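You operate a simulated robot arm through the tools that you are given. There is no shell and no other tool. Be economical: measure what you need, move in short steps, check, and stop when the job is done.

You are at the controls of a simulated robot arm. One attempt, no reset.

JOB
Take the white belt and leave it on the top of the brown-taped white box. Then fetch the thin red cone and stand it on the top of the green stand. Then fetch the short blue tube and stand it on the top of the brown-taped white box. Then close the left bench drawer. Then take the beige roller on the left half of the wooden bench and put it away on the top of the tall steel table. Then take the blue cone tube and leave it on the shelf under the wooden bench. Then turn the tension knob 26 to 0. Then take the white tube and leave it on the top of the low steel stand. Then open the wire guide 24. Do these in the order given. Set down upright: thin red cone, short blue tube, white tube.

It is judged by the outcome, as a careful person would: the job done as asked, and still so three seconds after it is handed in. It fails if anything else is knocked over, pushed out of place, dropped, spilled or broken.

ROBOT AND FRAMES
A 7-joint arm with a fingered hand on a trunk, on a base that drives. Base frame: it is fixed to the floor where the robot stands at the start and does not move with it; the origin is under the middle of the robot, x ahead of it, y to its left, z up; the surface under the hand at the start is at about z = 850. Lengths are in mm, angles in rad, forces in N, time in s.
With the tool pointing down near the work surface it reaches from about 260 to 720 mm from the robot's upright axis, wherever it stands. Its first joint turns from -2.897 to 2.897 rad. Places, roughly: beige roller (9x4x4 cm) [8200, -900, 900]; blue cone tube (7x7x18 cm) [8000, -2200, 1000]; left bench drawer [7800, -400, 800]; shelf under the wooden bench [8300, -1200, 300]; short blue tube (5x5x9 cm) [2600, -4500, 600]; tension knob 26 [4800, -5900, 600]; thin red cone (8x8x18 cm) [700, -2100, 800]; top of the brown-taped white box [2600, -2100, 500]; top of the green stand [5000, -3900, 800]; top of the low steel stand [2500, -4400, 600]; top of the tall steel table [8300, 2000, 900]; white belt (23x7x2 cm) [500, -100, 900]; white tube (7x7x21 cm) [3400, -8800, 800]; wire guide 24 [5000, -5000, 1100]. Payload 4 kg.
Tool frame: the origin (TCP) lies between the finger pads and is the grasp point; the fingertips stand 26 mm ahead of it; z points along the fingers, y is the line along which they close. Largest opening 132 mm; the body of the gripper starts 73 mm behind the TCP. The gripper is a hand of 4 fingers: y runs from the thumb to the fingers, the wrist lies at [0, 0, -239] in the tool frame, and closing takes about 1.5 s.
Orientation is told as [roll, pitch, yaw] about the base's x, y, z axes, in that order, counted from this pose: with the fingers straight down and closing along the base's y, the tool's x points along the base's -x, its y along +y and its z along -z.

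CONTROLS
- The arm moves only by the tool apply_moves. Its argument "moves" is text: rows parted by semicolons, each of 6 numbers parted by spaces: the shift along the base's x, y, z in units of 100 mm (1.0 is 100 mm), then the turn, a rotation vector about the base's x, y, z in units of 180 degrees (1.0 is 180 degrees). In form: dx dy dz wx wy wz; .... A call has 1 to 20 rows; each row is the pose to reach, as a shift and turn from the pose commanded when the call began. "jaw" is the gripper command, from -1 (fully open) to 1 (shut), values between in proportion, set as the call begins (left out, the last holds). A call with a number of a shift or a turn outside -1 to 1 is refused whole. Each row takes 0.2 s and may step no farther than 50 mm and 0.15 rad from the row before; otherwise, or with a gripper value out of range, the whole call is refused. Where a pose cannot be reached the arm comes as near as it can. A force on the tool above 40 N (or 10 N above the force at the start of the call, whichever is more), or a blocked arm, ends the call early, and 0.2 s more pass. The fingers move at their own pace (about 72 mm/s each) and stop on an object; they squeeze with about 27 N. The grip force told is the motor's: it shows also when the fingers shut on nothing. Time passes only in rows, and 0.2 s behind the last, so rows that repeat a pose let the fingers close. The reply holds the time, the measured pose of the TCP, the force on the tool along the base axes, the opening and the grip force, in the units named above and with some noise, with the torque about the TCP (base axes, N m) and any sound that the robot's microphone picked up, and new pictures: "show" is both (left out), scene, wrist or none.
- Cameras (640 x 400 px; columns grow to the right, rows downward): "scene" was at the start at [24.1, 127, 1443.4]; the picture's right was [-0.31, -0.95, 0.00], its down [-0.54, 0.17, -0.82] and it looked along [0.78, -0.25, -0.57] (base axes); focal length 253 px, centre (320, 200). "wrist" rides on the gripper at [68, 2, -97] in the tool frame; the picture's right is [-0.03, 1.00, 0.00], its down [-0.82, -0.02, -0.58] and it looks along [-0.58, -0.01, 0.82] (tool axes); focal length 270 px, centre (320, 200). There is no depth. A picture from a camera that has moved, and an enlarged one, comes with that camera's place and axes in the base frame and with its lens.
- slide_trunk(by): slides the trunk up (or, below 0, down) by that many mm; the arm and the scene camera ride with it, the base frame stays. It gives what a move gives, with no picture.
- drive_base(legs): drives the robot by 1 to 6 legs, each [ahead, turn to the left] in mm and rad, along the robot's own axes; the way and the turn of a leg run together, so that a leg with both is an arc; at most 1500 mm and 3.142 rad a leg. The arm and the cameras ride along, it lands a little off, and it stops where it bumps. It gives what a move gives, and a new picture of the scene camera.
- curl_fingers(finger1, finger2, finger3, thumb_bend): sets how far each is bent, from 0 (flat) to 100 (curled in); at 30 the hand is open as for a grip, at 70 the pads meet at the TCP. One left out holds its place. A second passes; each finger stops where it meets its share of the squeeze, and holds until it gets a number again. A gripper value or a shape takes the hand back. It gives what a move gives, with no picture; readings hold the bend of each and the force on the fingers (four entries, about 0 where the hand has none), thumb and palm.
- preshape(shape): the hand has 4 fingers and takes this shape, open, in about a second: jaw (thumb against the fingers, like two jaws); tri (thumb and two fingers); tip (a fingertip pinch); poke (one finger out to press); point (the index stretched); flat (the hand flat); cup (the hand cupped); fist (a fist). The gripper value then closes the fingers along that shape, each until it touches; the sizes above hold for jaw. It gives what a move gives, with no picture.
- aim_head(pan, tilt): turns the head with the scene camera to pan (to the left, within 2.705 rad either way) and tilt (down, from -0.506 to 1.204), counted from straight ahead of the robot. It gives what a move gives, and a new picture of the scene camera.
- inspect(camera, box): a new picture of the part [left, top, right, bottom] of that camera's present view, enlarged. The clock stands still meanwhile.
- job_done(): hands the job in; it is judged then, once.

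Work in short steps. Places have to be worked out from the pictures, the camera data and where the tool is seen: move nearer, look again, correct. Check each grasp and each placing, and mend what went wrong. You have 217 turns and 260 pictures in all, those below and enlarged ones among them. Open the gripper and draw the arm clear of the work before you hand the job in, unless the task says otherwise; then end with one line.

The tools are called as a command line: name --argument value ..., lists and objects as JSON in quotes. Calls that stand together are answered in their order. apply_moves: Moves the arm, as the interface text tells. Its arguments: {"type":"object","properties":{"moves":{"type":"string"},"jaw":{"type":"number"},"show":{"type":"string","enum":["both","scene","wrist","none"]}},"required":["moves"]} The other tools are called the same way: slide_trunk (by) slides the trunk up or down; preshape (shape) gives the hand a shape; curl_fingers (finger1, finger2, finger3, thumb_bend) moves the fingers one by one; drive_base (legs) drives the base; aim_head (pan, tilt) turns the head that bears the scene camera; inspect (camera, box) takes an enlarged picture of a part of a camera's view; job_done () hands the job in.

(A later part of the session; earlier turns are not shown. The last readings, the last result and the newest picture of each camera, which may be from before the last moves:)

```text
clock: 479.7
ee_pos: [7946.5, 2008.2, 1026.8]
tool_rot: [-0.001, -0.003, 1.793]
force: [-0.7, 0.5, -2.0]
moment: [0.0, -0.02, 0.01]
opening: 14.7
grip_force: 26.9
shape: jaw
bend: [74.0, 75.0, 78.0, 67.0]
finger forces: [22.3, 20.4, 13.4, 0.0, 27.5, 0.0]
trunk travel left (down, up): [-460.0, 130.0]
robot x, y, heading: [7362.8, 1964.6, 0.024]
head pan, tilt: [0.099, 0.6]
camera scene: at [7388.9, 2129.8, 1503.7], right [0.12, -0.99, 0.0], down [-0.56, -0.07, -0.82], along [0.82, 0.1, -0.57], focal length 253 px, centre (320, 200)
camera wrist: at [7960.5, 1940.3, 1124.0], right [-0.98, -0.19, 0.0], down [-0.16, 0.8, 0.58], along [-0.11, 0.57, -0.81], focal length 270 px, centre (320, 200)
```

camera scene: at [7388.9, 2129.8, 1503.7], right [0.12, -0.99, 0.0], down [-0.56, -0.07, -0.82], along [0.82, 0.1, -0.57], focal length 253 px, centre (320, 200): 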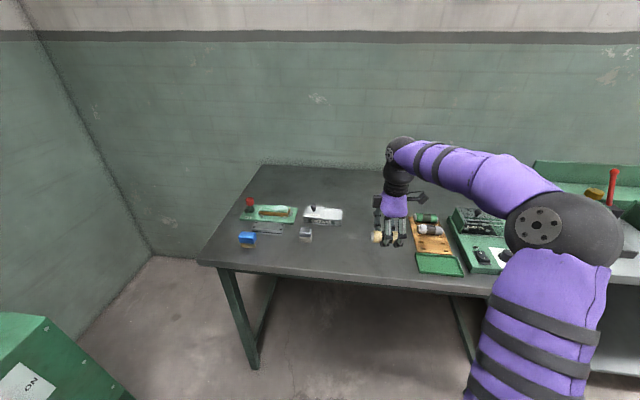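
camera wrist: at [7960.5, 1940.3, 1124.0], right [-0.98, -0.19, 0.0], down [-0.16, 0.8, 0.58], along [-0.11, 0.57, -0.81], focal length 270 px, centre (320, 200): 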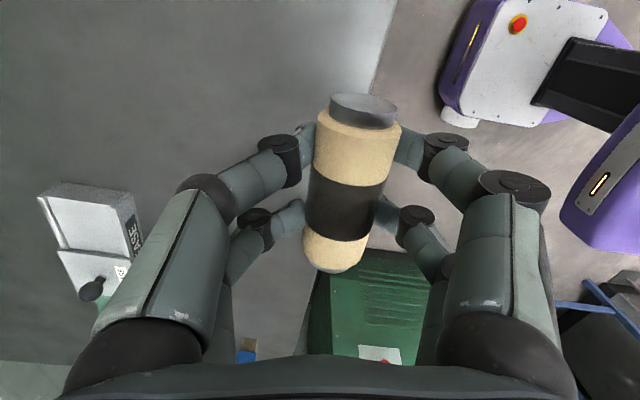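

Proceed in smaller steps.

apply_moves --moves "0.4 0.15 0 0 0 0; 0.8 0.3 0 0 0 0; 0.9 0.35 -0.2 0 0 0; 0.9 0.35 -0.6 0 0 0; 0.9 0.35 -0.8 0 0 0" --show "wrist"

apply_moves --moves "0 0 -0.05 0 0 0; 0 0 -0.1 0 0 0; 0 0 -0.14 0 0 0; 0 0 -0.18 0 0 0; 0 0 -0.21 0 0 0; 0 0 -0.24 0 0 0; 0 0 -0.27 0 0 0; 0 0 -0.3 0 0 0; 0 0 -0.33 0 0 0; 0 0 -0.36 0 0 0; 0 0 -0.39 0 0 0; 0 0 -0.42 0 0 0; 0 0 -0.45 0 0 0; 0 0 -0.48 0 0 0; 0 0 -0.51 0 0 0; 0 0 -0.54 0 0 0" --show "wrist"

```text
clock: 480.9
ee_pos: [8034.2, 2041.9, 947.6]
tool_rot: [0.0, -0.002, 1.79]
force: [-0.1, 0.2, -1.4]
moment: [0.0, -0.05, -0.04]
opening: 14.7
grip_force: 27.3
shape: jaw
bend: [74.0, 75.0, 78.0, 67.0]
finger forces: [22.2, 20.2, 13.5, 0.1, 27.5, 0.0]
trunk travel left (down, up): [-460.0, 130.0]
robot x, y, heading: [7365.9, 1967.8, 0.028]
head pan, tilt: [0.099, 0.6]
camera wrist: at [8049.6, 1973.5, 1044.4], right [-0.98, -0.19, 0.0], down [-0.16, 0.8, 0.58], along [-0.11, 0.57, -0.81], focal length 270 px, centre (320, 200)
```

wrist: 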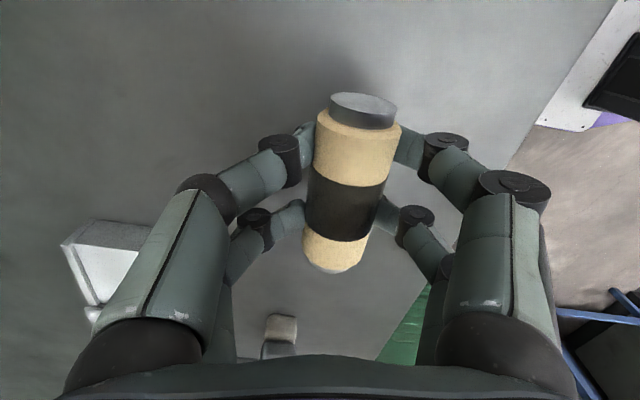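

```text
clock: 483.9
ee_pos: [8039.0, 2043.8, 907.8]
tool_rot: [-0.018, -0.001, 1.791]
force: [-2.7, 0.9, 14.3]
moment: [-0.22, -0.09, -0.03]
opening: 15.0
grip_force: 26.8
shape: jaw
bend: [74.0, 75.0, 78.0, 67.0]
finger forces: [25.3, 22.8, 12.9, 0.0, 51.3, 0.1]
trunk travel left (down, up): [-460.0, 130.0]
robot x, y, heading: [7368.9, 1969.4, 0.028]
head pan, tilt: [0.099, 0.6]
stopped in row 15: the force on the tool passed its limit at 43 N (the readings are from after the stop); the commanded pose is now the measured one
camera wrist: at [8050.4, 1975.8, 1004.7], right [-0.98, -0.19, -0.02], down [-0.17, 0.8, 0.58], along [-0.1, 0.57, -0.81], focal length 270 px, centre (320, 200)
```

wrist: 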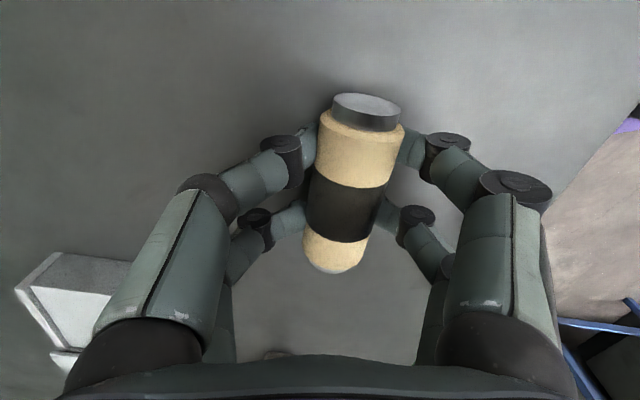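

Contact at z≈908. Open in place (slightly easing up), then withdraw.

apply_moves --moves "0 0 0.02 0.004 0 0; 0 0 0.02 0.005 0 0; 0 0 0.02 0.005 0 0; 0 0 0.02 0.005 0 0; 0 0 0.02 0.005 0 0; 0 0 0.02 0.005 0 0; 0 0 0.02 0.005 0 0" --jaw -1 --show "wrist"

```text
clock: 484.6
ee_pos: [8042.9, 2045.0, 909.3]
tool_rot: [-0.027, -0.017, 1.793]
force: [-0.2, 0.0, -0.8]
moment: [0.0, 0.03, 0.0]
opening: 131.9
grip_force: 0.0
shape: jaw
bend: [30.0, 30.0, 30.0, 30.0]
finger forces: [0.0, 0.1, 0.0, 0.0, 0.1, 0.0]
trunk travel left (down, up): [-460.0, 130.0]
robot x, y, heading: [7366.3, 1967.7, 0.03]
head pan, tilt: [0.099, 0.6]
stopped in row 3: the force on the tool passed its limit at 41 N (the readings are from after the stop); the commanded pose is now the measured one
camera wrist: at [8054.2, 1974.7, 1006.1], right [-0.98, -0.19, -0.03], down [-0.17, 0.79, 0.59], along [-0.09, 0.58, -0.81], focal length 270 px, centre (320, 200)
```

wrist: 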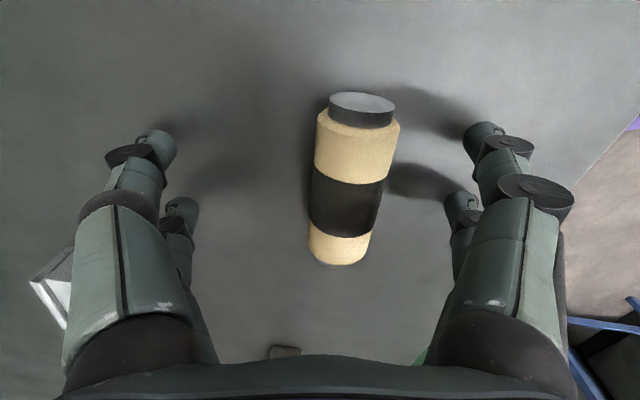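

Released; withdraw upwards and watch that the roller stays.

apply_moves --moves "0 0 0.3 0 0 0; 0 0 0.7 0 0 0; 0 0 1 0.008 0.005 0" --show "none"

apply_moves --moves "-0.4 0 0.2 0 0 0; -0.8 0 0.4 0 0 0; -1 0 0.7 0 0 0"

```text
clock: 485.4
ee_pos: [8041.1, 2045.9, 1010.9]
tool_rot: [-0.019, -0.043, 1.789]
force: [-0.4, -1.1, -0.4]
moment: [0.01, 0.05, 0.02]
opening: 131.7
grip_force: 0.1
shape: jaw
bend: [30.0, 30.0, 30.0, 30.0]
finger forces: [0.0, 0.1, 0.0, 0.0, 0.1, 0.0]
trunk travel left (down, up): [-460.0, 130.0]
robot x, y, heading: [7362.9, 1965.9, 0.022]
head pan, tilt: [0.099, 0.6]
```

```text
clock: 486.2
ee_pos: [7940.2, 2043.5, 1081.8]
tool_rot: [-0.019, -0.044, 1.789]
force: [0.6, -0.2, 0.0]
moment: [0.03, -0.01, -0.03]
opening: 132.0
grip_force: 0.0
shape: jaw
bend: [30.0, 30.0, 30.0, 30.0]
finger forces: [0.0, 0.0, 0.0, 0.0, 0.1, 0.0]
trunk travel left (down, up): [-460.0, 130.0]
robot x, y, heading: [7365.7, 1967.1, 0.028]
head pan, tilt: [0.099, 0.6]
camera scene: at [7389.0, 2129.8, 1503.7], right [0.12, -0.99, 0.0], down [-0.56, -0.07, -0.83], along [0.82, 0.1, -0.56], focal length 253 px, centre (320, 200)
camera wrist: at [7953.7, 1971.6, 1177.5], right [-0.98, -0.19, -0.02], down [-0.16, 0.77, 0.61], along [-0.1, 0.6, -0.79], focal length 270 px, centre (320, 200)
```

scene: 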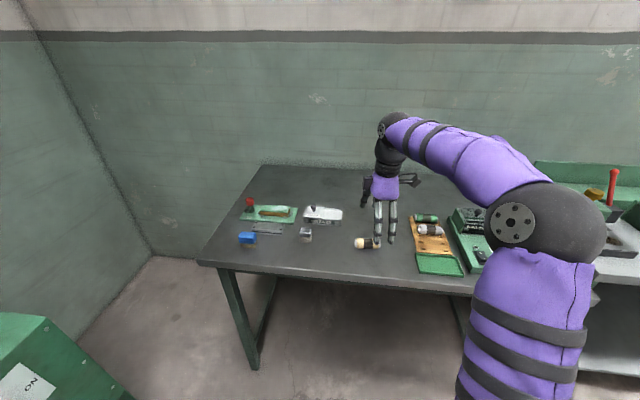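
wrist: 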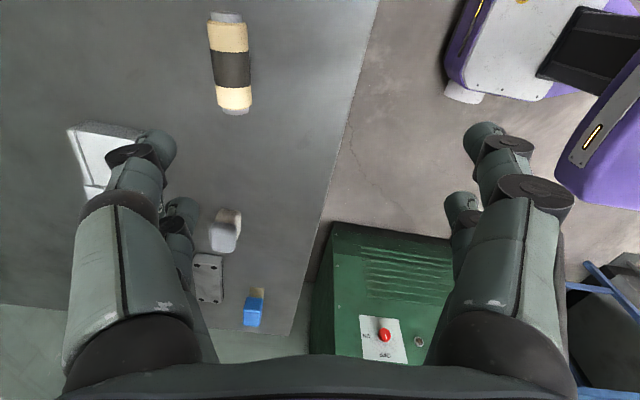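

The roller lies still on the steel table. Restore the tool orientation and drive back south to the bench's right end for the blue cone tube.

apply_moves --moves "-0.1 0 0.05 -0.005 0.001 -0.045; -0.2 0 0.1 -0.01 0.002 -0.09; -0.3 0 0.1 -0.015 0.003 -0.135; -0.4 0 0.1 -0.015 0.003 -0.18; -0.5 0 0.1 -0.015 0.003 -0.225; -0.6 0 0.1 -0.015 0.003 -0.27; -0.7 0 0.1 -0.015 0.003 -0.315; -0.8 0 0.1 -0.015 0.003 -0.36; -0.9 0 0.1 -0.015 0.003 -0.405; -1 0 0.1 -0.015 0.003 -0.45; -1 0 0.1 -0.015 0.003 -0.495; -1 0 0.1 -0.015 0.003 -0.54; -1 0 0.1 -0.015 0.003 -0.565" --show "none"

drive_base --legs '[[-135, 0], [0, -1.597], [1300, 0], [1300, 0], [1300, 0], [0, 1.571]]'

aim_head --pan -0.3 --tilt 0.45

```text
clock: 489.0
ee_pos: [7842.0, 2045.4, 1090.5]
tool_rot: [-0.037, -0.007, 0.014]
force: [0.2, 0.6, 0.2]
moment: [-0.02, 0.02, 0.02]
opening: 132.3
grip_force: 0.0
shape: jaw
bend: [30.0, 30.0, 30.0, 30.0]
finger forces: [0.0, 0.1, 0.0, 0.0, 0.0, 0.0]
trunk travel left (down, up): [-460.0, 130.0]
robot x, y, heading: [7364.2, 1965.1, 0.021]
head pan, tilt: [0.099, 0.6]
```

```text
clock: 517.4
ee_pos: [7523.9, -1875.4, 1091.2]
tool_rot: [-0.04, -0.007, -0.054]
force: [-0.3, 0.3, 0.7]
moment: [-0.02, -0.01, 0.01]
opening: 131.8
grip_force: 0.1
shape: jaw
bend: [30.0, 30.0, 30.0, 30.0]
finger forces: [0.0, 0.0, 0.0, 0.0, 0.0, 0.0]
trunk travel left (down, up): [-460.0, 130.0]
robot x, y, heading: [7046.5, -1921.2, -0.042]
head pan, tilt: [0.099, 0.6]
camera scene: at [7079.0, -1759.9, 1503.7], right [0.06, -1.0, 0.0], down [-0.56, -0.03, -0.82], along [0.82, 0.05, -0.57], focal length 253 px, centre (320, 200)
```

scene: 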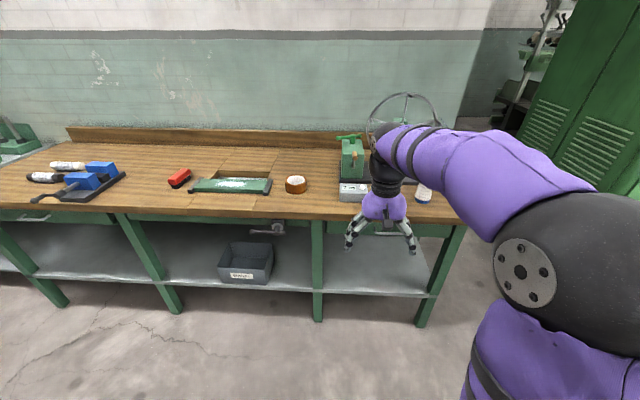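

```text
clock: 518.3
ee_pos: [7524.7, -1876.5, 1091.1]
tool_rot: [-0.039, -0.008, -0.052]
force: [0.0, -0.2, 0.2]
moment: [0.0, 0.02, 0.0]
opening: 131.9
grip_force: 0.0
shape: jaw
bend: [30.0, 30.0, 30.0, 30.0]
finger forces: [0.1, 0.1, 0.0, 0.0, 0.0, 0.0]
trunk travel left (down, up): [-460.0, 130.0]
robot x, y, heading: [7041.9, -1923.3, -0.043]
head pan, tilt: [-0.3, 0.45]
camera scene: at [7077.3, -1795.7, 1517.3], right [-0.34, -0.94, 0.0], down [-0.41, 0.15, -0.9], along [0.85, -0.3, -0.44], focal length 253 px, centre (320, 200)
```

scene: 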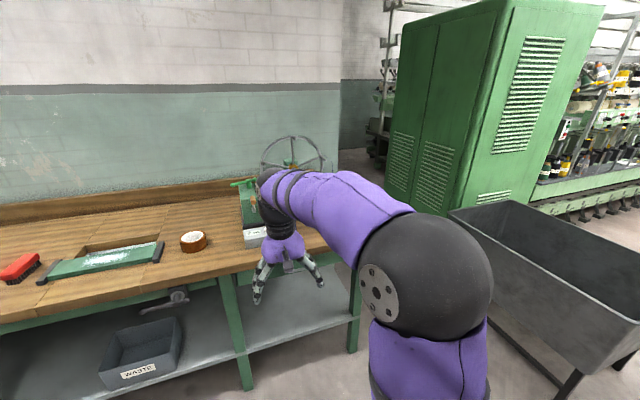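

The blue cone tube is near (8000, −2200) at the bench's right end. Move the base there.

drive_base --legs '[[0, -0.594], [383, 0], [0, 0.637]]'

apply_moves --moves "0 0.2 0 0.006 0.001 0; 0 0.4 0 0.012 0.002 0"

```text
clock: 524.4
ee_pos: [7838.8, -2093.1, 1091.0]
tool_rot: [-0.04, -0.007, -0.014]
force: [-0.1, -0.2, -0.2]
moment: [0.03, -0.04, 0.02]
opening: 132.0
grip_force: 0.1
shape: jaw
bend: [30.0, 30.0, 30.0, 30.0]
finger forces: [0.1, 0.0, 0.0, 0.0, 0.1, 0.0]
trunk travel left (down, up): [-460.0, 130.0]
robot x, y, heading: [7361.4, -2154.1, -0.006]
head pan, tilt: [-0.3, 0.45]
camera scene: at [7388.1, -2030.2, 1517.3], right [-0.3, -0.95, 0.0], down [-0.42, 0.13, -0.9], along [0.86, -0.27, -0.44], focal length 253 px, centre (320, 200)
```

scene: 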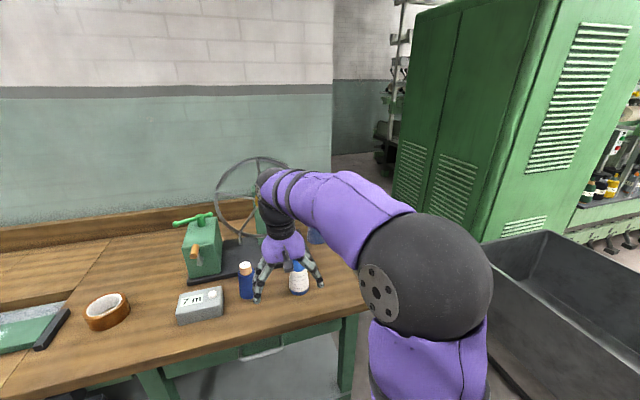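

```text
clock: 525.0
ee_pos: [7840.1, -2052.4, 1091.0]
tool_rot: [-0.001, 0.0, -0.014]
force: [-0.1, -0.8, 0.2]
moment: [0.01, 0.0, -0.01]
opening: 131.6
grip_force: 0.2
shape: jaw
bend: [30.0, 30.0, 30.0, 30.0]
finger forces: [0.0, 0.1, 0.0, 0.0, 0.0, 0.0]
trunk travel left (down, up): [-460.0, 130.0]
robot x, y, heading: [7362.7, -2158.3, -0.002]
head pan, tilt: [-0.3, 0.45]
camera scene: at [7388.1, -2030.1, 1517.3], right [-0.3, -0.95, 0.0], down [-0.42, 0.13, -0.9], along [0.86, -0.27, -0.44], focal length 253 px, centre (320, 200)
camera wrist: at [7772.2, -2050.3, 1188.9], right [0.04, 1.0, 0.0], down [0.82, -0.03, 0.58], along [0.58, -0.02, -0.82], focal length 270 px, centre (320, 200)
```

scene: 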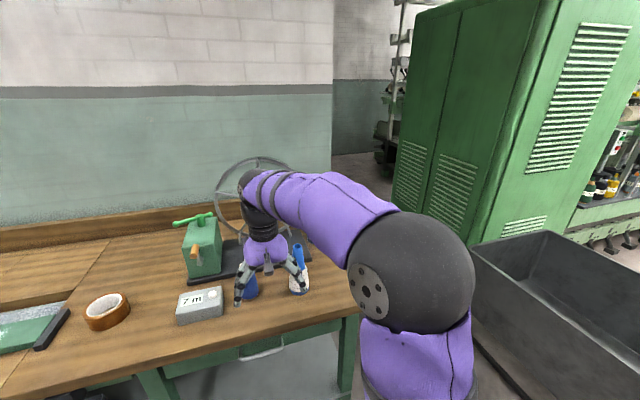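
wrist: 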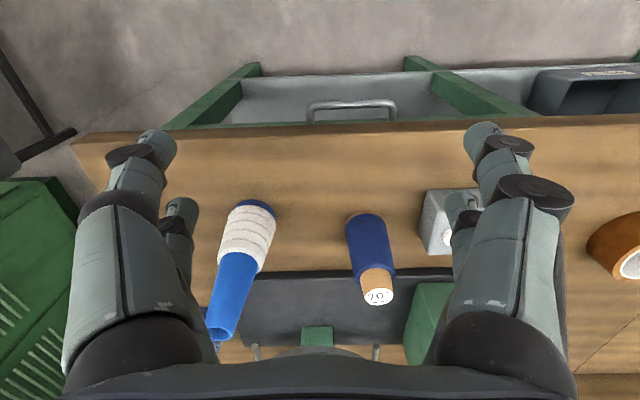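

The tapered blue tube with white yarn stands at about (8016, −2156), 180 tall. I'll grip it from the front with the tool level, which also suits the shelf. First tilt the tool in steps.

apply_moves --moves "0.05 -0.15 0.1 0 -0.045 0; 0.1 -0.3 0.2 0 -0.09 0; 0.15 -0.45 0.3 0 -0.135 0; 0.2 -0.6 0.3 0 -0.18 0; 0.3 -0.75 0.3 0 -0.225 0; 0.4 -0.9 0.3 0 -0.25 0; 0.5 -1 0.3 0 -0.25 0" --show "none"

apply_moves --moves "0 0 0 0 -0.045 0; 0 0 0 0 -0.09 0; 0 0 0 0 -0.135 0; 0 0 0 0 -0.18 0; 0 0 0 0 -0.225 0; 0 0 0 0 -0.25 0"

```text
clock: 526.6
ee_pos: [7889.2, -2154.3, 1120.5]
tool_rot: [0.012, -0.785, -0.018]
force: [-0.2, 0.5, 0.5]
moment: [-0.05, 0.02, 0.0]
opening: 131.7
grip_force: 0.1
shape: jaw
bend: [30.0, 30.0, 30.0, 30.0]
finger forces: [0.1, 0.0, 0.1, 0.0, 0.1, 0.1]
trunk travel left (down, up): [-460.0, 130.0]
robot x, y, heading: [7357.2, -2158.5, -0.003]
head pan, tilt: [-0.3, 0.45]
```

```text
clock: 528.0
ee_pos: [7908.7, -2152.4, 1129.1]
tool_rot: [1.567, -1.558, -1.568]
force: [-0.2, -0.6, 1.0]
moment: [-0.02, 0.03, 0.0]
opening: 132.0
grip_force: 0.0
shape: jaw
bend: [30.0, 30.0, 30.0, 30.0]
finger forces: [0.0, 0.0, 0.1, 0.0, 0.0, 0.0]
out of reach, approached as far as the arm can: row 5, 6
trunk travel left (down, up): [-460.0, 130.0]
robot x, y, heading: [7363.5, -2158.4, -0.002]
head pan, tilt: [-0.3, 0.45]
camera scene: at [7388.4, -2030.2, 1517.3], right [-0.3, -0.95, 0.0], down [-0.42, 0.13, -0.9], along [0.86, -0.27, -0.44], focal length 253 px, centre (320, 200)
camera wrist: at [7812.7, -2150.5, 1061.9], right [0.0, 1.0, 0.04], down [-0.58, -0.03, 0.82], along [0.82, -0.02, 0.58], focal length 270 px, centre (320, 200)
```

scene: 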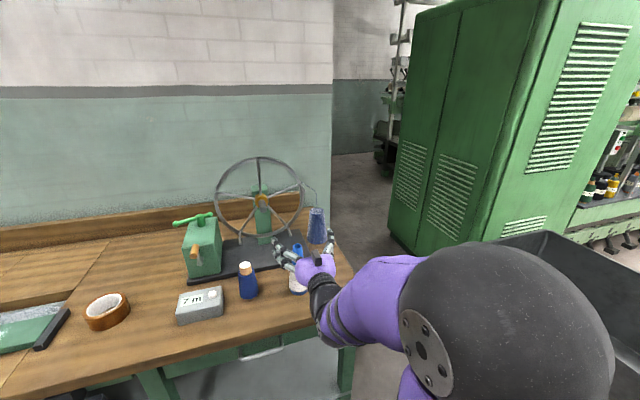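
wrist: 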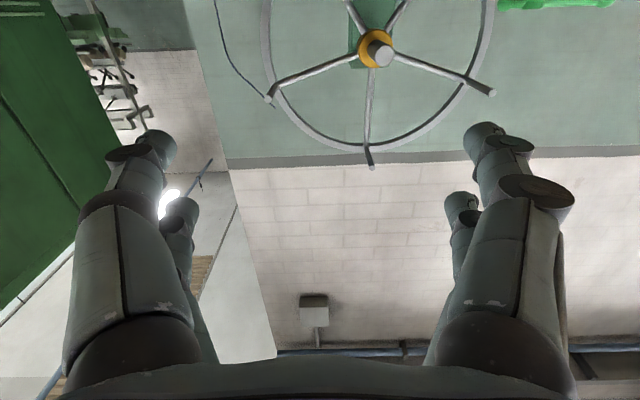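

With the tool level the camera hangs too low, so I go back to a 45° tilt, which clears the bench, and approach the tube.

apply_moves --moves "0 0 0 0 0.045 0; -0.1 0 -0.1 0 0.09 0; -0.2 0 -0.2 0 0.135 0; -0.3 0 -0.4 0 0.18 0; -0.4 0 -0.6 0 0.225 0; -0.5 0 -0.8 0 0.246 0; -0.5 0 -1 0 0.246 0"

```text
clock: 529.6
ee_pos: [7857.7, -2152.4, 1030.8]
tool_rot: [0.009, -0.798, -0.019]
force: [1.1, 0.1, 1.1]
moment: [-0.02, -0.01, 0.0]
opening: 132.0
grip_force: 0.0
shape: jaw
bend: [30.0, 30.0, 30.0, 30.0]
finger forces: [0.0, 0.0, 0.0, 0.0, 0.0, 0.0]
trunk travel left (down, up): [-460.0, 130.0]
robot x, y, heading: [7361.2, -2153.3, -0.001]
head pan, tilt: [-0.3, 0.45]
camera scene: at [7388.0, -2030.3, 1517.3], right [-0.3, -0.95, 0.0], down [-0.42, 0.13, -0.9], along [0.86, -0.27, -0.44], focal length 253 px, centre (320, 200)
camera wrist: at [7741.8, -2149.7, 1049.4], right [0.03, 1.0, 0.03], down [0.16, -0.03, 0.99], along [0.99, -0.02, -0.16], focal length 270 px, centre (320, 200)
```

scene: 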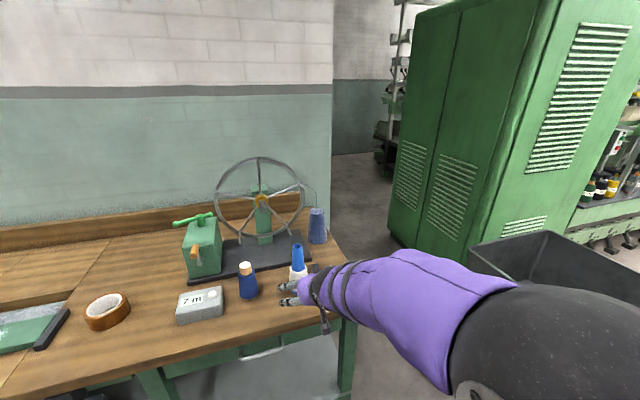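
wrist: 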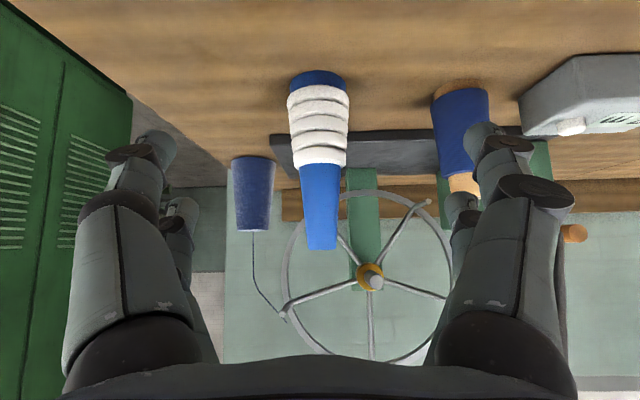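

Tube A (blue taper with white yarn) is at y≈−2155, straight ahead. Lower, then advance around it.

apply_moves --moves "0 -0.03 -0.3 0 0 0; 0.1 -0.03 -0.6 0 0 0; 0.2 -0.03 -0.88 0 0 0; 0.5 -0.03 -0.88 0 0 0"

```text
clock: 530.6
ee_pos: [7908.8, -2154.0, 942.8]
tool_rot: [0.012, -0.797, -0.018]
force: [-0.5, -0.1, -0.2]
moment: [0.03, -0.02, -0.04]
opening: 131.8
grip_force: 0.0
shape: jaw
bend: [30.0, 30.0, 30.0, 30.0]
finger forces: [0.0, 0.0, 0.1, 0.0, 0.0, 0.0]
trunk travel left (down, up): [-460.0, 130.0]
robot x, y, heading: [7360.3, -2156.9, -0.004]
head pan, tilt: [-0.3, 0.45]
camera scene: at [7388.1, -2029.8, 1517.2], right [-0.3, -0.95, 0.0], down [-0.42, 0.13, -0.9], along [0.86, -0.27, -0.44], focal length 253 px, centre (320, 200)
camera wrist: at [7792.6, -2151.8, 960.9], right [0.03, 1.0, 0.03], down [0.16, -0.03, 0.99], along [0.99, -0.02, -0.16], focal length 270 px, centre (320, 200)
```

scene: 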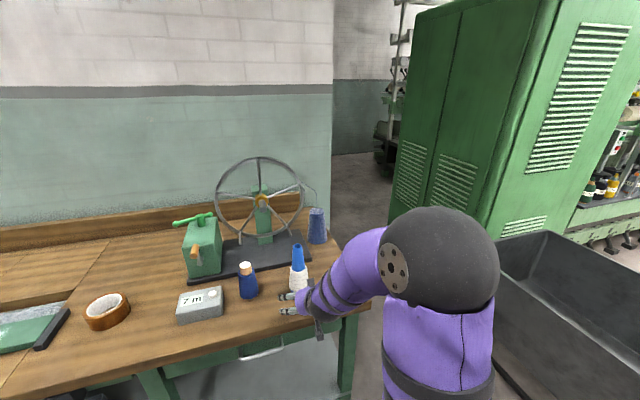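
wrist: 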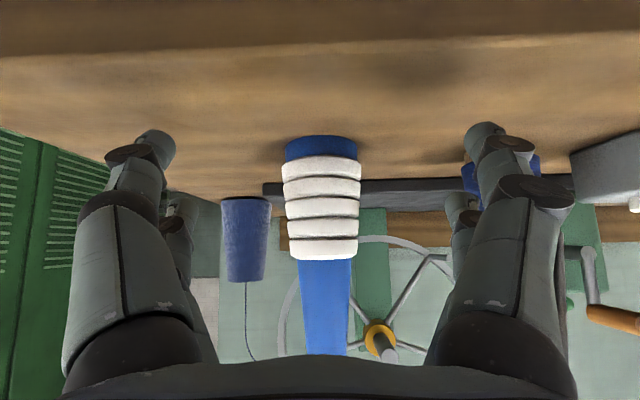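

Centred. Advance 100 mm and close.

apply_moves --moves "0.3 0 0 0 0 0; 0.6 0 0 0 0 0; 0.9 0 0 0 0 0; 1 0 0 0 0 0" --show "wrist"

apply_moves --moves "0 0 0 0 0 0; 0 0 0 0 0 0; 0 0 0 0 0 0; 0 0 0 0 0 0; 0 0 0 0 0 0; 0 0 0 0 0 0; 0 0 0 0 0 0; 0 0 0 0 0 0; 0 0 0 0 0 0" --jaw 1 --show "wrist"

```text
clock: 531.6
ee_pos: [8009.8, -2154.7, 940.8]
tool_rot: [0.013, -0.799, -0.02]
force: [0.1, -0.5, -0.3]
moment: [0.0, 0.01, 0.0]
opening: 131.9
grip_force: 0.1
shape: jaw
bend: [30.0, 30.0, 30.0, 30.0]
finger forces: [0.1, 0.1, 0.0, 0.0, 0.0, 0.0]
trunk travel left (down, up): [-460.0, 130.0]
robot x, y, heading: [7361.4, -2156.0, 0.001]
head pan, tilt: [-0.3, 0.45]
camera wrist: at [7894.1, -2153.5, 960.7], right [0.03, 1.0, 0.03], down [0.16, -0.03, 0.99], along [0.99, -0.02, -0.16], focal length 270 px, centre (320, 200)
```

wrist: 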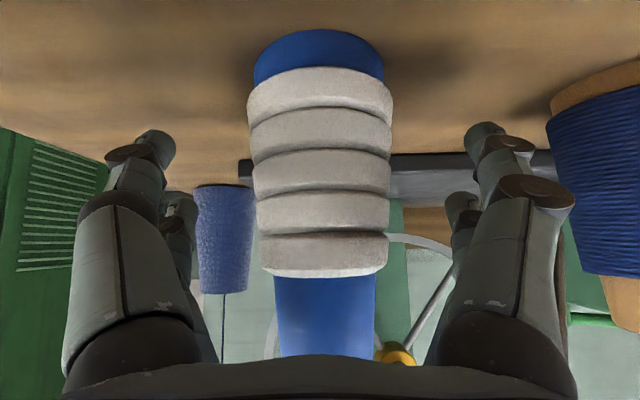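

```text
clock: 533.6
ee_pos: [8009.5, -2155.3, 945.2]
tool_rot: [0.013, -0.804, -0.019]
force: [3.0, -0.5, 22.0]
moment: [-0.13, 0.4, 0.03]
opening: 37.0
grip_force: 27.2
shape: jaw
bend: [74.0, 74.0, 74.0, 70.0]
finger forces: [29.5, 22.5, 23.1, 0.1, 30.8, 0.0]
trunk travel left (down, up): [-460.0, 130.0]
robot x, y, heading: [7363.1, -2158.9, -0.004]
head pan, tilt: [-0.3, 0.45]
camera wrist: at [7893.6, -2153.7, 962.9], right [0.03, 1.0, 0.03], down [0.15, -0.03, 0.99], along [0.99, -0.02, -0.15], focal length 270 px, centre (320, 200)
```

wrist: 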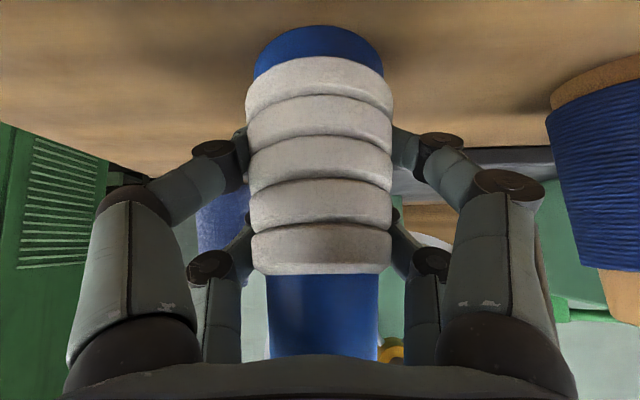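

Gripped firmly. Lift and draw back.

apply_moves --moves "0 0 0.15 0 0 0; 0 0 0.4 0 0 0; -0.1 0 0.7 0 0 0; -0.3 0 0.9 0 0 0; -0.6 0 0.9 0 0 0; -1 0 0.9 0 0 0"

```text
clock: 535.0
ee_pos: [7908.7, -2156.3, 1030.7]
tool_rot: [0.013, -0.797, -0.018]
force: [-0.4, -0.7, -1.0]
moment: [0.02, 0.0, 0.0]
opening: 36.2
grip_force: 27.0
shape: jaw
bend: [74.0, 74.0, 74.0, 70.0]
finger forces: [28.2, 18.9, 18.5, 0.0, 27.4, 2.7]
trunk travel left (down, up): [-460.0, 130.0]
robot x, y, heading: [7357.7, -2158.7, -0.003]
head pan, tilt: [-0.3, 0.45]
camera scene: at [7388.2, -2030.1, 1517.3], right [-0.3, -0.95, 0.0], down [-0.42, 0.13, -0.9], along [0.86, -0.27, -0.43], focal length 253 px, centre (320, 200)
camera wrist: at [7792.1, -2154.3, 1049.9], right [0.03, 1.0, 0.03], down [0.16, -0.03, 0.99], along [0.99, -0.02, -0.16], focal length 270 px, centre (320, 200)
```

scene: 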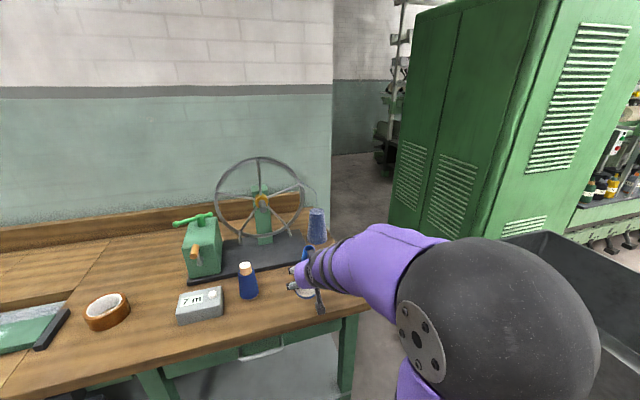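
wrist: 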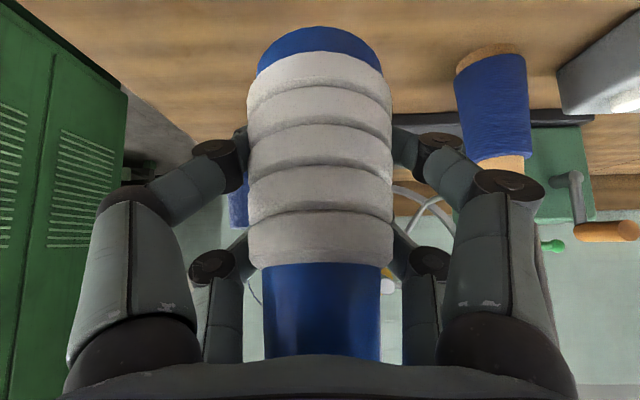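

Tube held. Back the base off 300 mm, lower the trunk and look at the shelf.

drive_base --legs '[[-300, 0]]'

slide_trunk --by -440

aim_head --pan 0.15 --tilt 0.6

inspect --camera "wrist" --box '[0, 0, 640, 400]'

```text
clock: 537.1
ee_pos: [7599.6, -2156.3, 1028.5]
tool_rot: [0.012, -0.799, -0.021]
force: [0.4, 0.0, 0.1]
moment: [-0.04, -0.01, 0.0]
opening: 36.6
grip_force: 27.1
shape: jaw
bend: [74.0, 74.0, 74.0, 70.0]
finger forces: [28.2, 18.8, 18.5, 0.1, 27.5, 2.5]
trunk travel left (down, up): [-460.0, 130.0]
robot x, y, heading: [7053.5, -2153.5, -0.007]
head pan, tilt: [-0.3, 0.45]
camera scene: at [7080.9, -2028.8, 1517.3], right [-0.3, -0.95, 0.0], down [-0.41, 0.13, -0.9], along [0.86, -0.27, -0.44], focal length 253 px, centre (320, 200)
```

scene: 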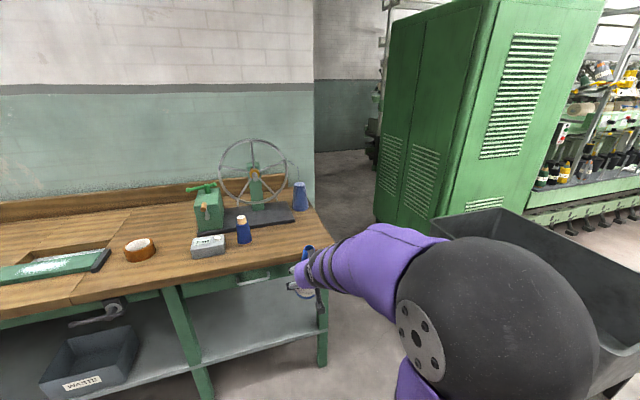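

```text
refused: -440 is not a number from -400 to 400
```

```text
clock: 538.0
ee_pos: [7600.9, -2158.4, 1030.5]
tool_rot: [0.013, -0.798, -0.023]
force: [-1.1, -0.3, -1.1]
moment: [-0.01, -0.04, -0.02]
opening: 36.4
grip_force: 27.2
shape: jaw
bend: [74.0, 74.0, 74.0, 70.0]
finger forces: [28.2, 19.0, 18.6, 0.1, 27.4, 2.5]
trunk travel left (down, up): [-460.0, 130.0]
robot x, y, heading: [7052.3, -2155.1, -0.007]
head pan, tilt: [0.15, 0.6]
camera scene: at [7080.7, -1988.4, 1503.7], right [0.14, -0.99, 0.0], down [-0.56, -0.08, -0.83], along [0.82, 0.12, -0.56], focal length 253 px, centre (320, 200)
```

scene: 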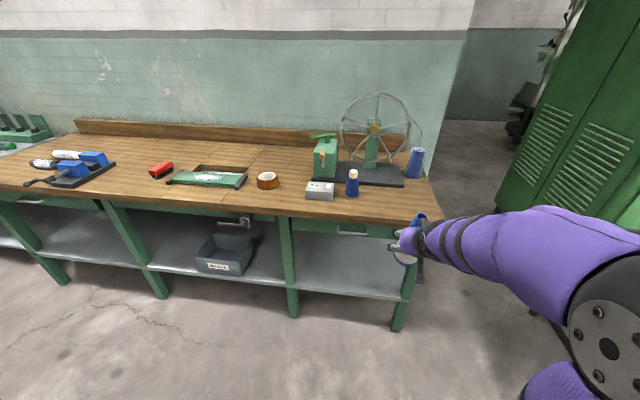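

```text
1.00 times, centred on (320, 200) of wrist (not enlarged: the box is as wide or as high as the picture)
camera zoom: at [7484.7, -2154.3, 1049.7], right [0.03, 1.0, 0.03], down [0.16, -0.03, 0.99], along [0.99, -0.03, -0.16], focal length 270 px, centre (320, 200)
```

zoom: 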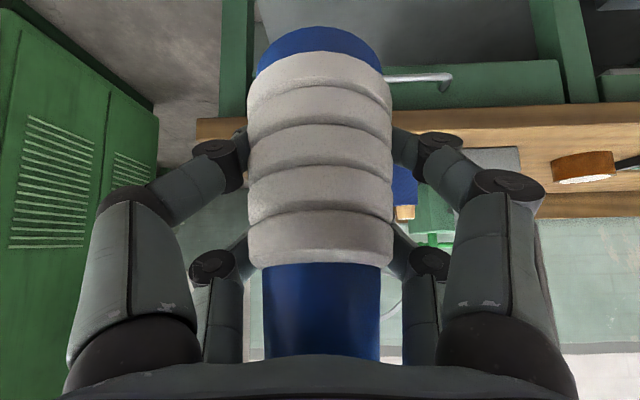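

The shelf's right bay is free: front edge x≈7975, legs at y≈−1683 and −2333, shelf z≈305. Lower the trunk and arm here in the open.

slide_trunk --by -400

slide_trunk --by -58

apply_moves --moves "0.1 0.2 -0.3 0 0 0; 0.2 0.4 -0.6 0 0 0; 0.3 0.55 -0.9 0 0 0" --show "none"

apply_moves --moves "0.1 0 -0.3 0 0 0; 0.1 0 -0.6 0 0 0"

```text
clock: 541.8
ee_pos: [7599.7, -2156.5, 629.9]
tool_rot: [0.012, -0.798, -0.023]
force: [0.6, -0.6, -0.2]
moment: [-0.01, -0.01, 0.0]
opening: 36.2
grip_force: 27.0
shape: jaw
bend: [74.0, 74.0, 74.0, 70.0]
finger forces: [28.2, 18.9, 18.7, 0.1, 27.4, 2.7]
trunk travel left (down, up): [-60.0, 530.0]
robot x, y, heading: [7050.9, -2155.6, -0.004]
head pan, tilt: [0.15, 0.6]
```

```text
clock: 542.8
ee_pos: [7600.2, -2156.8, 572.5]
tool_rot: [0.011, -0.797, -0.023]
force: [0.3, 0.6, -1.1]
moment: [-0.01, 0.01, 0.02]
opening: 36.1
grip_force: 26.8
shape: jaw
bend: [74.0, 74.0, 74.0, 70.0]
finger forces: [28.2, 19.0, 18.8, 0.1, 27.4, 2.8]
trunk travel left (down, up): [-2.0, 588.0]
robot x, y, heading: [7052.3, -2155.1, -0.009]
head pan, tilt: [0.15, 0.6]
```

```text
clock: 543.6
ee_pos: [7630.3, -2103.2, 483.0]
tool_rot: [0.014, -0.797, -0.024]
force: [-0.3, 0.1, -0.7]
moment: [0.0, 0.02, -0.02]
opening: 36.0
grip_force: 26.8
shape: jaw
bend: [74.0, 74.0, 74.0, 70.0]
finger forces: [28.1, 19.3, 18.6, 0.1, 27.3, 3.2]
trunk travel left (down, up): [-2.0, 588.0]
robot x, y, heading: [7050.3, -2155.9, -0.009]
head pan, tilt: [0.15, 0.6]
```

```text
clock: 544.2
ee_pos: [7639.8, -2104.5, 422.4]
tool_rot: [0.014, -0.797, -0.024]
force: [1.0, -1.2, 0.1]
moment: [0.03, 0.01, -0.03]
opening: 36.1
grip_force: 26.6
shape: jaw
bend: [74.0, 74.0, 74.0, 70.0]
finger forces: [28.2, 19.5, 18.5, 0.0, 27.4, 3.6]
trunk travel left (down, up): [-2.0, 588.0]
robot x, y, heading: [7049.5, -2155.9, -0.01]
head pan, tilt: [0.15, 0.6]
camera scene: at [7080.5, -1988.4, 1045.8], right [0.14, -0.99, 0.0], down [-0.56, -0.08, -0.83], along [0.82, 0.12, -0.56], focal length 253 px, centre (320, 200)
camera wrist: at [7524.7, -2099.9, 441.1], right [0.03, 1.0, 0.03], down [0.16, -0.03, 0.99], along [0.99, -0.03, -0.16], focal length 270 px, centre (320, 200)
```

scene: 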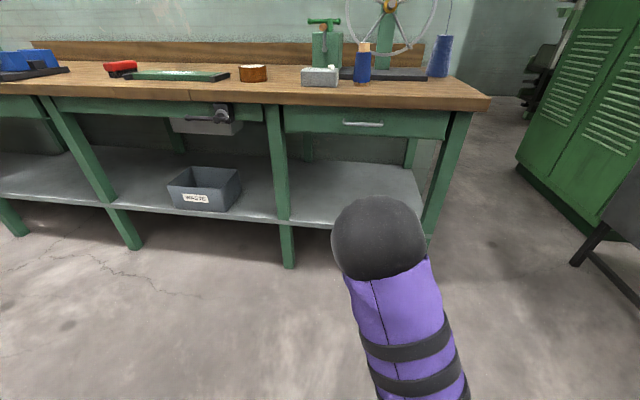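
wrist: 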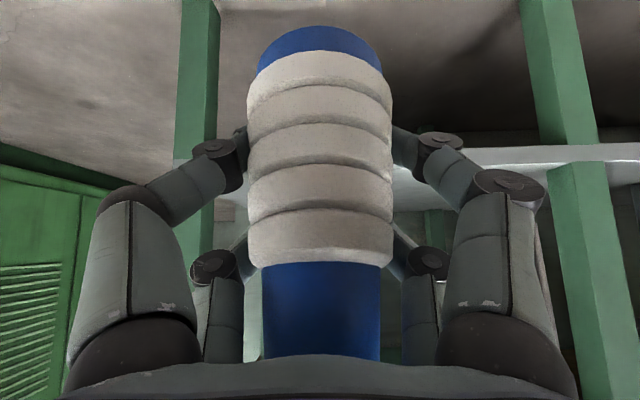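

Shelf z confirmed ≈303, TCP between the legs. To keep the elbow off the bench I drive 260 mm and then extend the arm.

drive_base --legs '[[260, 0]]'

apply_moves --moves "0.3 0 0 0 0 0; 0.6 0 0 0 0 0; 0.9 0 0 0 0 0; 1 0 0 0 0 0"

```text
clock: 546.1
ee_pos: [7900.2, -2102.9, 422.1]
tool_rot: [0.014, -0.799, -0.019]
force: [0.0, 0.1, -0.7]
moment: [0.03, 0.01, 0.03]
opening: 36.1
grip_force: 27.2
shape: jaw
bend: [74.0, 74.0, 74.0, 70.0]
finger forces: [28.1, 19.6, 18.5, 0.0, 27.3, 3.5]
trunk travel left (down, up): [-2.0, 588.0]
robot x, y, heading: [7310.3, -2160.7, -0.005]
head pan, tilt: [0.15, 0.6]
camera scene: at [7339.9, -1989.5, 1045.7], right [0.15, -0.99, 0.0], down [-0.56, -0.08, -0.82], along [0.82, 0.12, -0.57], focal length 253 px, centre (320, 200)
```

scene: 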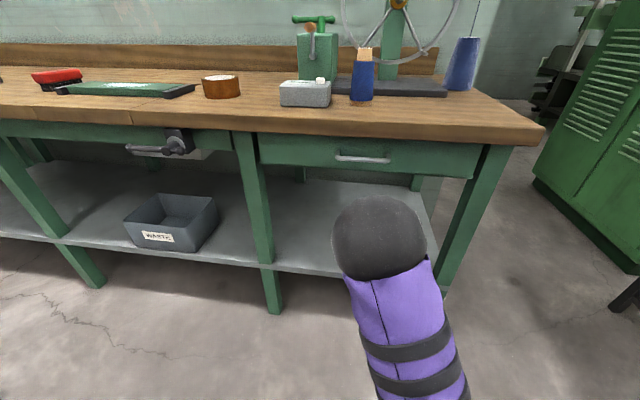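

```text
clock: 547.1
ee_pos: [8002.4, -2101.3, 421.3]
tool_rot: [0.014, -0.798, -0.02]
force: [0.5, -0.3, -0.8]
moment: [0.0, 0.04, 0.03]
opening: 35.9
grip_force: 27.0
shape: jaw
bend: [74.0, 74.0, 74.0, 70.0]
finger forces: [28.1, 19.5, 18.6, 0.1, 27.3, 3.6]
trunk travel left (down, up): [-2.0, 588.0]
robot x, y, heading: [7312.2, -2154.5, -0.002]
head pan, tilt: [0.15, 0.6]
camera scene: at [7339.9, -1989.5, 1045.7], right [0.15, -0.99, 0.0], down [-0.56, -0.08, -0.82], along [0.82, 0.12, -0.57], focal length 253 px, centre (320, 200)
camera wrist: at [7885.8, -2100.1, 441.1], right [0.03, 1.0, 0.03], down [0.16, -0.03, 0.99], along [0.99, -0.02, -0.16], focal length 270 px, centre (320, 200)
```

scene: 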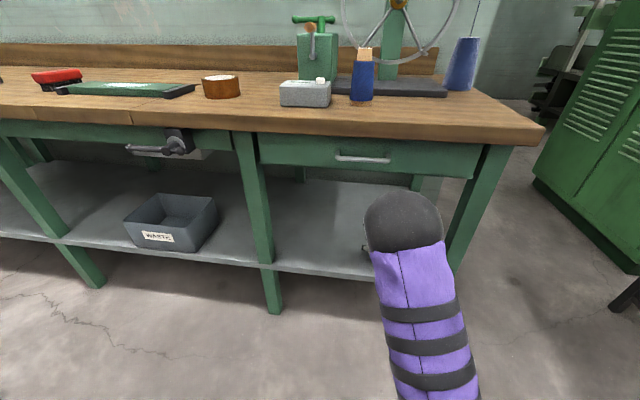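
wrist: 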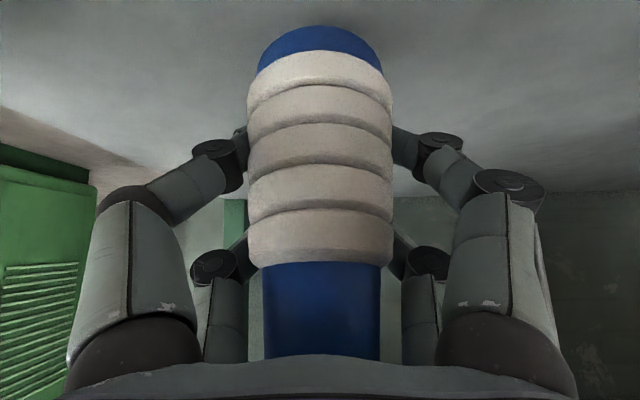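

Extend 70 mm more, then lower to the shelf.

apply_moves --moves "0.3 0 0 0 0 0; 0.6 0 0 0 0 0; 0.7 0 -0.2 0 0 0; 0.7 0 -0.35 0 0 0" --show "none"

apply_moves --moves "0 0 -0.05 0 0 0; 0 0 -0.09 0 0 0; 0 0 -0.12 0 0 0; 0 0 -0.15 0 0 0; 0 0 -0.18 0 0 0; 0 0 -0.21 0 0 0; 0 0 -0.24 0 0 0" --show "wrist"

```text
clock: 548.1
ee_pos: [8073.5, -2100.4, 394.9]
tool_rot: [0.018, -0.813, -0.021]
force: [-0.9, -0.6, 31.9]
moment: [-0.24, 0.82, 0.03]
opening: 36.4
grip_force: 27.2
shape: jaw
bend: [75.0, 74.0, 74.0, 71.0]
finger forces: [32.2, 26.8, 27.2, 0.0, 34.0, 0.0]
trunk travel left (down, up): [-2.0, 588.0]
robot x, y, heading: [7313.6, -2156.6, -0.004]
head pan, tilt: [0.15, 0.6]
```

```text
clock: 548.4
ee_pos: [8077.3, -2101.1, 397.0]
tool_rot: [0.021, -0.823, -0.023]
force: [-2.4, 0.0, 18.4]
moment: [-0.14, 0.66, 0.03]
opening: 36.9
grip_force: 25.9
shape: jaw
bend: [75.0, 74.0, 74.0, 72.0]
finger forces: [32.0, 22.5, 22.2, 0.0, 31.9, 0.0]
trunk travel left (down, up): [-2.0, 588.0]
robot x, y, heading: [7312.7, -2152.7, -0.001]
head pan, tilt: [0.15, 0.6]
stopped in row 1: the force on the tool passed its limit at 45 N (the readings are from after the stop); the commanded pose is now the measured one
camera wrist: at [7960.4, -2098.8, 412.4], right [0.03, 1.0, 0.03], down [0.13, -0.04, 0.99], along [0.99, -0.02, -0.13], focal length 270 px, centre (320, 200)
```

wrist: 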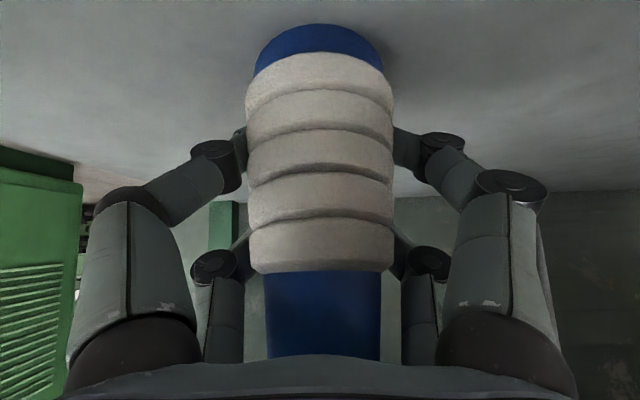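

Contact: the tube stands on the shelf. Open.

apply_moves --moves "0 0 0 0 0 0; 0 0 0 0 0 0; 0 0 0 0 0 0; 0 0 0 0 0 0; 0 0 0 0 0 0; 0 0 0 0 0 0; 0 0 0 0 0 0" --jaw -1 --show "wrist"

```text
clock: 550.0
ee_pos: [8075.8, -2100.6, 391.8]
tool_rot: [0.016, -0.813, -0.021]
force: [-0.1, 0.0, 0.3]
moment: [-0.01, 0.01, 0.01]
opening: 131.9
grip_force: 0.1
shape: jaw
bend: [30.0, 30.0, 30.0, 30.0]
finger forces: [0.1, 0.0, 0.0, 0.0, 0.1, 0.0]
trunk travel left (down, up): [-2.0, 588.0]
robot x, y, heading: [7313.0, -2154.1, -0.004]
head pan, tilt: [0.15, 0.6]
camera wrist: at [7959.2, -2098.7, 408.6], right [0.03, 1.0, 0.03], down [0.14, -0.03, 0.99], along [0.99, -0.02, -0.14], focal length 270 px, centre (320, 200)
```

wrist: 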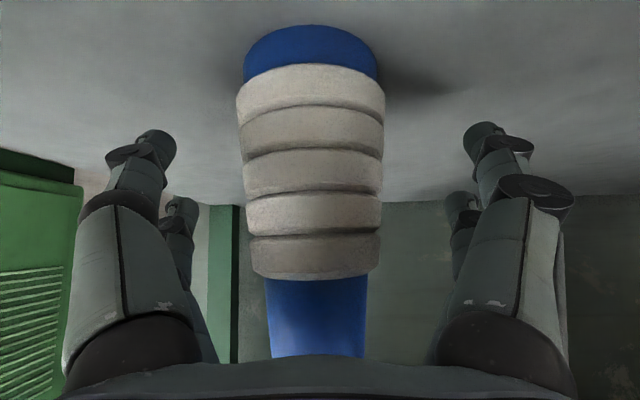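

It stands. Withdraw straight back.

apply_moves --moves "-0.2 0 0 0 0 0; -0.5 0 0 0 0 0; -0.8 0 0 0 0 0; -1 0 0 0 0 0" --show "none"

apply_moves --moves "-0.3 0 0.1 0 0 0; -0.6 0 0.2 0 0 0; -0.8 0 0.3 0 0 0"

drive_base --legs '[[-350, 0]]'

slide_trunk --by 400

```text
clock: 551.0
ee_pos: [7974.7, -2099.9, 389.7]
tool_rot: [0.015, -0.812, -0.021]
force: [-0.1, -0.4, 0.4]
moment: [-0.01, 0.01, -0.03]
opening: 132.3
grip_force: 0.0
shape: jaw
bend: [30.0, 30.0, 30.0, 30.0]
finger forces: [0.1, 0.0, 0.1, 0.1, 0.0, 0.1]
trunk travel left (down, up): [-2.0, 588.0]
robot x, y, heading: [7311.5, -2155.9, -0.002]
head pan, tilt: [0.15, 0.6]
```

```text
clock: 551.8
ee_pos: [7894.9, -2101.2, 420.4]
tool_rot: [0.019, -0.813, -0.022]
force: [0.6, -0.2, -0.8]
moment: [0.01, -0.02, 0.01]
opening: 132.1
grip_force: 0.0
shape: jaw
bend: [30.0, 30.0, 30.0, 30.0]
finger forces: [0.0, 0.1, 0.0, 0.0, 0.0, 0.0]
trunk travel left (down, up): [-2.0, 588.0]
robot x, y, heading: [7312.4, -2156.6, -0.007]
head pan, tilt: [0.15, 0.6]
camera scene: at [7340.1, -1989.5, 1045.7], right [0.15, -0.99, 0.0], down [-0.56, -0.08, -0.82], along [0.82, 0.12, -0.57], focal length 253 px, centre (320, 200)
camera wrist: at [7779.0, -2098.8, 437.9], right [0.03, 1.0, 0.03], down [0.14, -0.03, 0.99], along [0.99, -0.02, -0.14], focal length 270 px, centre (320, 200)
```

scene: 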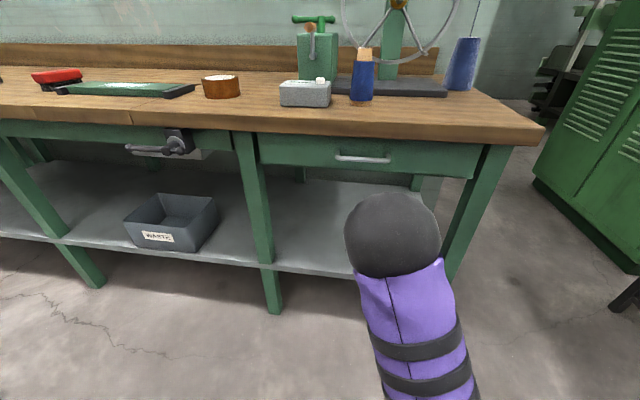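
wrist: 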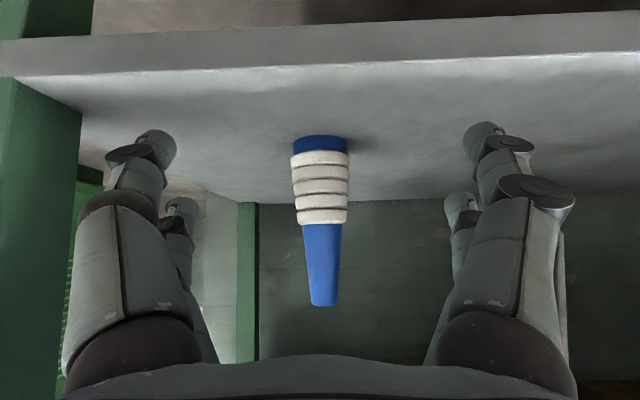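

```text
clock: 554.1
ee_pos: [7542.5, -2097.4, 419.4]
tool_rot: [0.017, -0.812, -0.018]
force: [0.5, 1.2, 0.2]
moment: [0.0, 0.01, -0.01]
opening: 131.9
grip_force: 0.0
shape: jaw
bend: [30.0, 30.0, 30.0, 30.0]
finger forces: [0.1, 0.0, 0.0, 0.0, 0.0, 0.0]
trunk travel left (down, up): [-2.0, 588.0]
robot x, y, heading: [6960.6, -2157.3, -0.002]
head pan, tilt: [0.15, 0.6]
camera scene: at [6986.6, -1989.0, 1045.7], right [0.15, -0.99, 0.0], down [-0.56, -0.08, -0.82], along [0.82, 0.12, -0.57], focal length 253 px, centre (320, 200)
```

scene: 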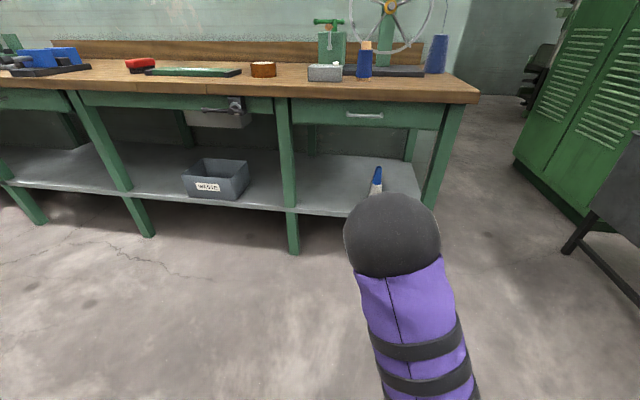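

```text
clock: 557.9
ee_pos: [7541.8, -2097.0, 820.5]
tool_rot: [0.018, -0.812, -0.018]
force: [0.2, -0.4, -0.4]
moment: [0.01, -0.01, -0.01]
opening: 132.1
grip_force: 0.0
shape: jaw
bend: [30.0, 30.0, 30.0, 30.0]
finger forces: [0.1, 0.0, 0.1, 0.0, 0.1, 0.0]
trunk travel left (down, up): [-402.0, 188.0]
robot x, y, heading: [6958.1, -2156.5, -0.003]
head pan, tilt: [0.15, 0.6]
```

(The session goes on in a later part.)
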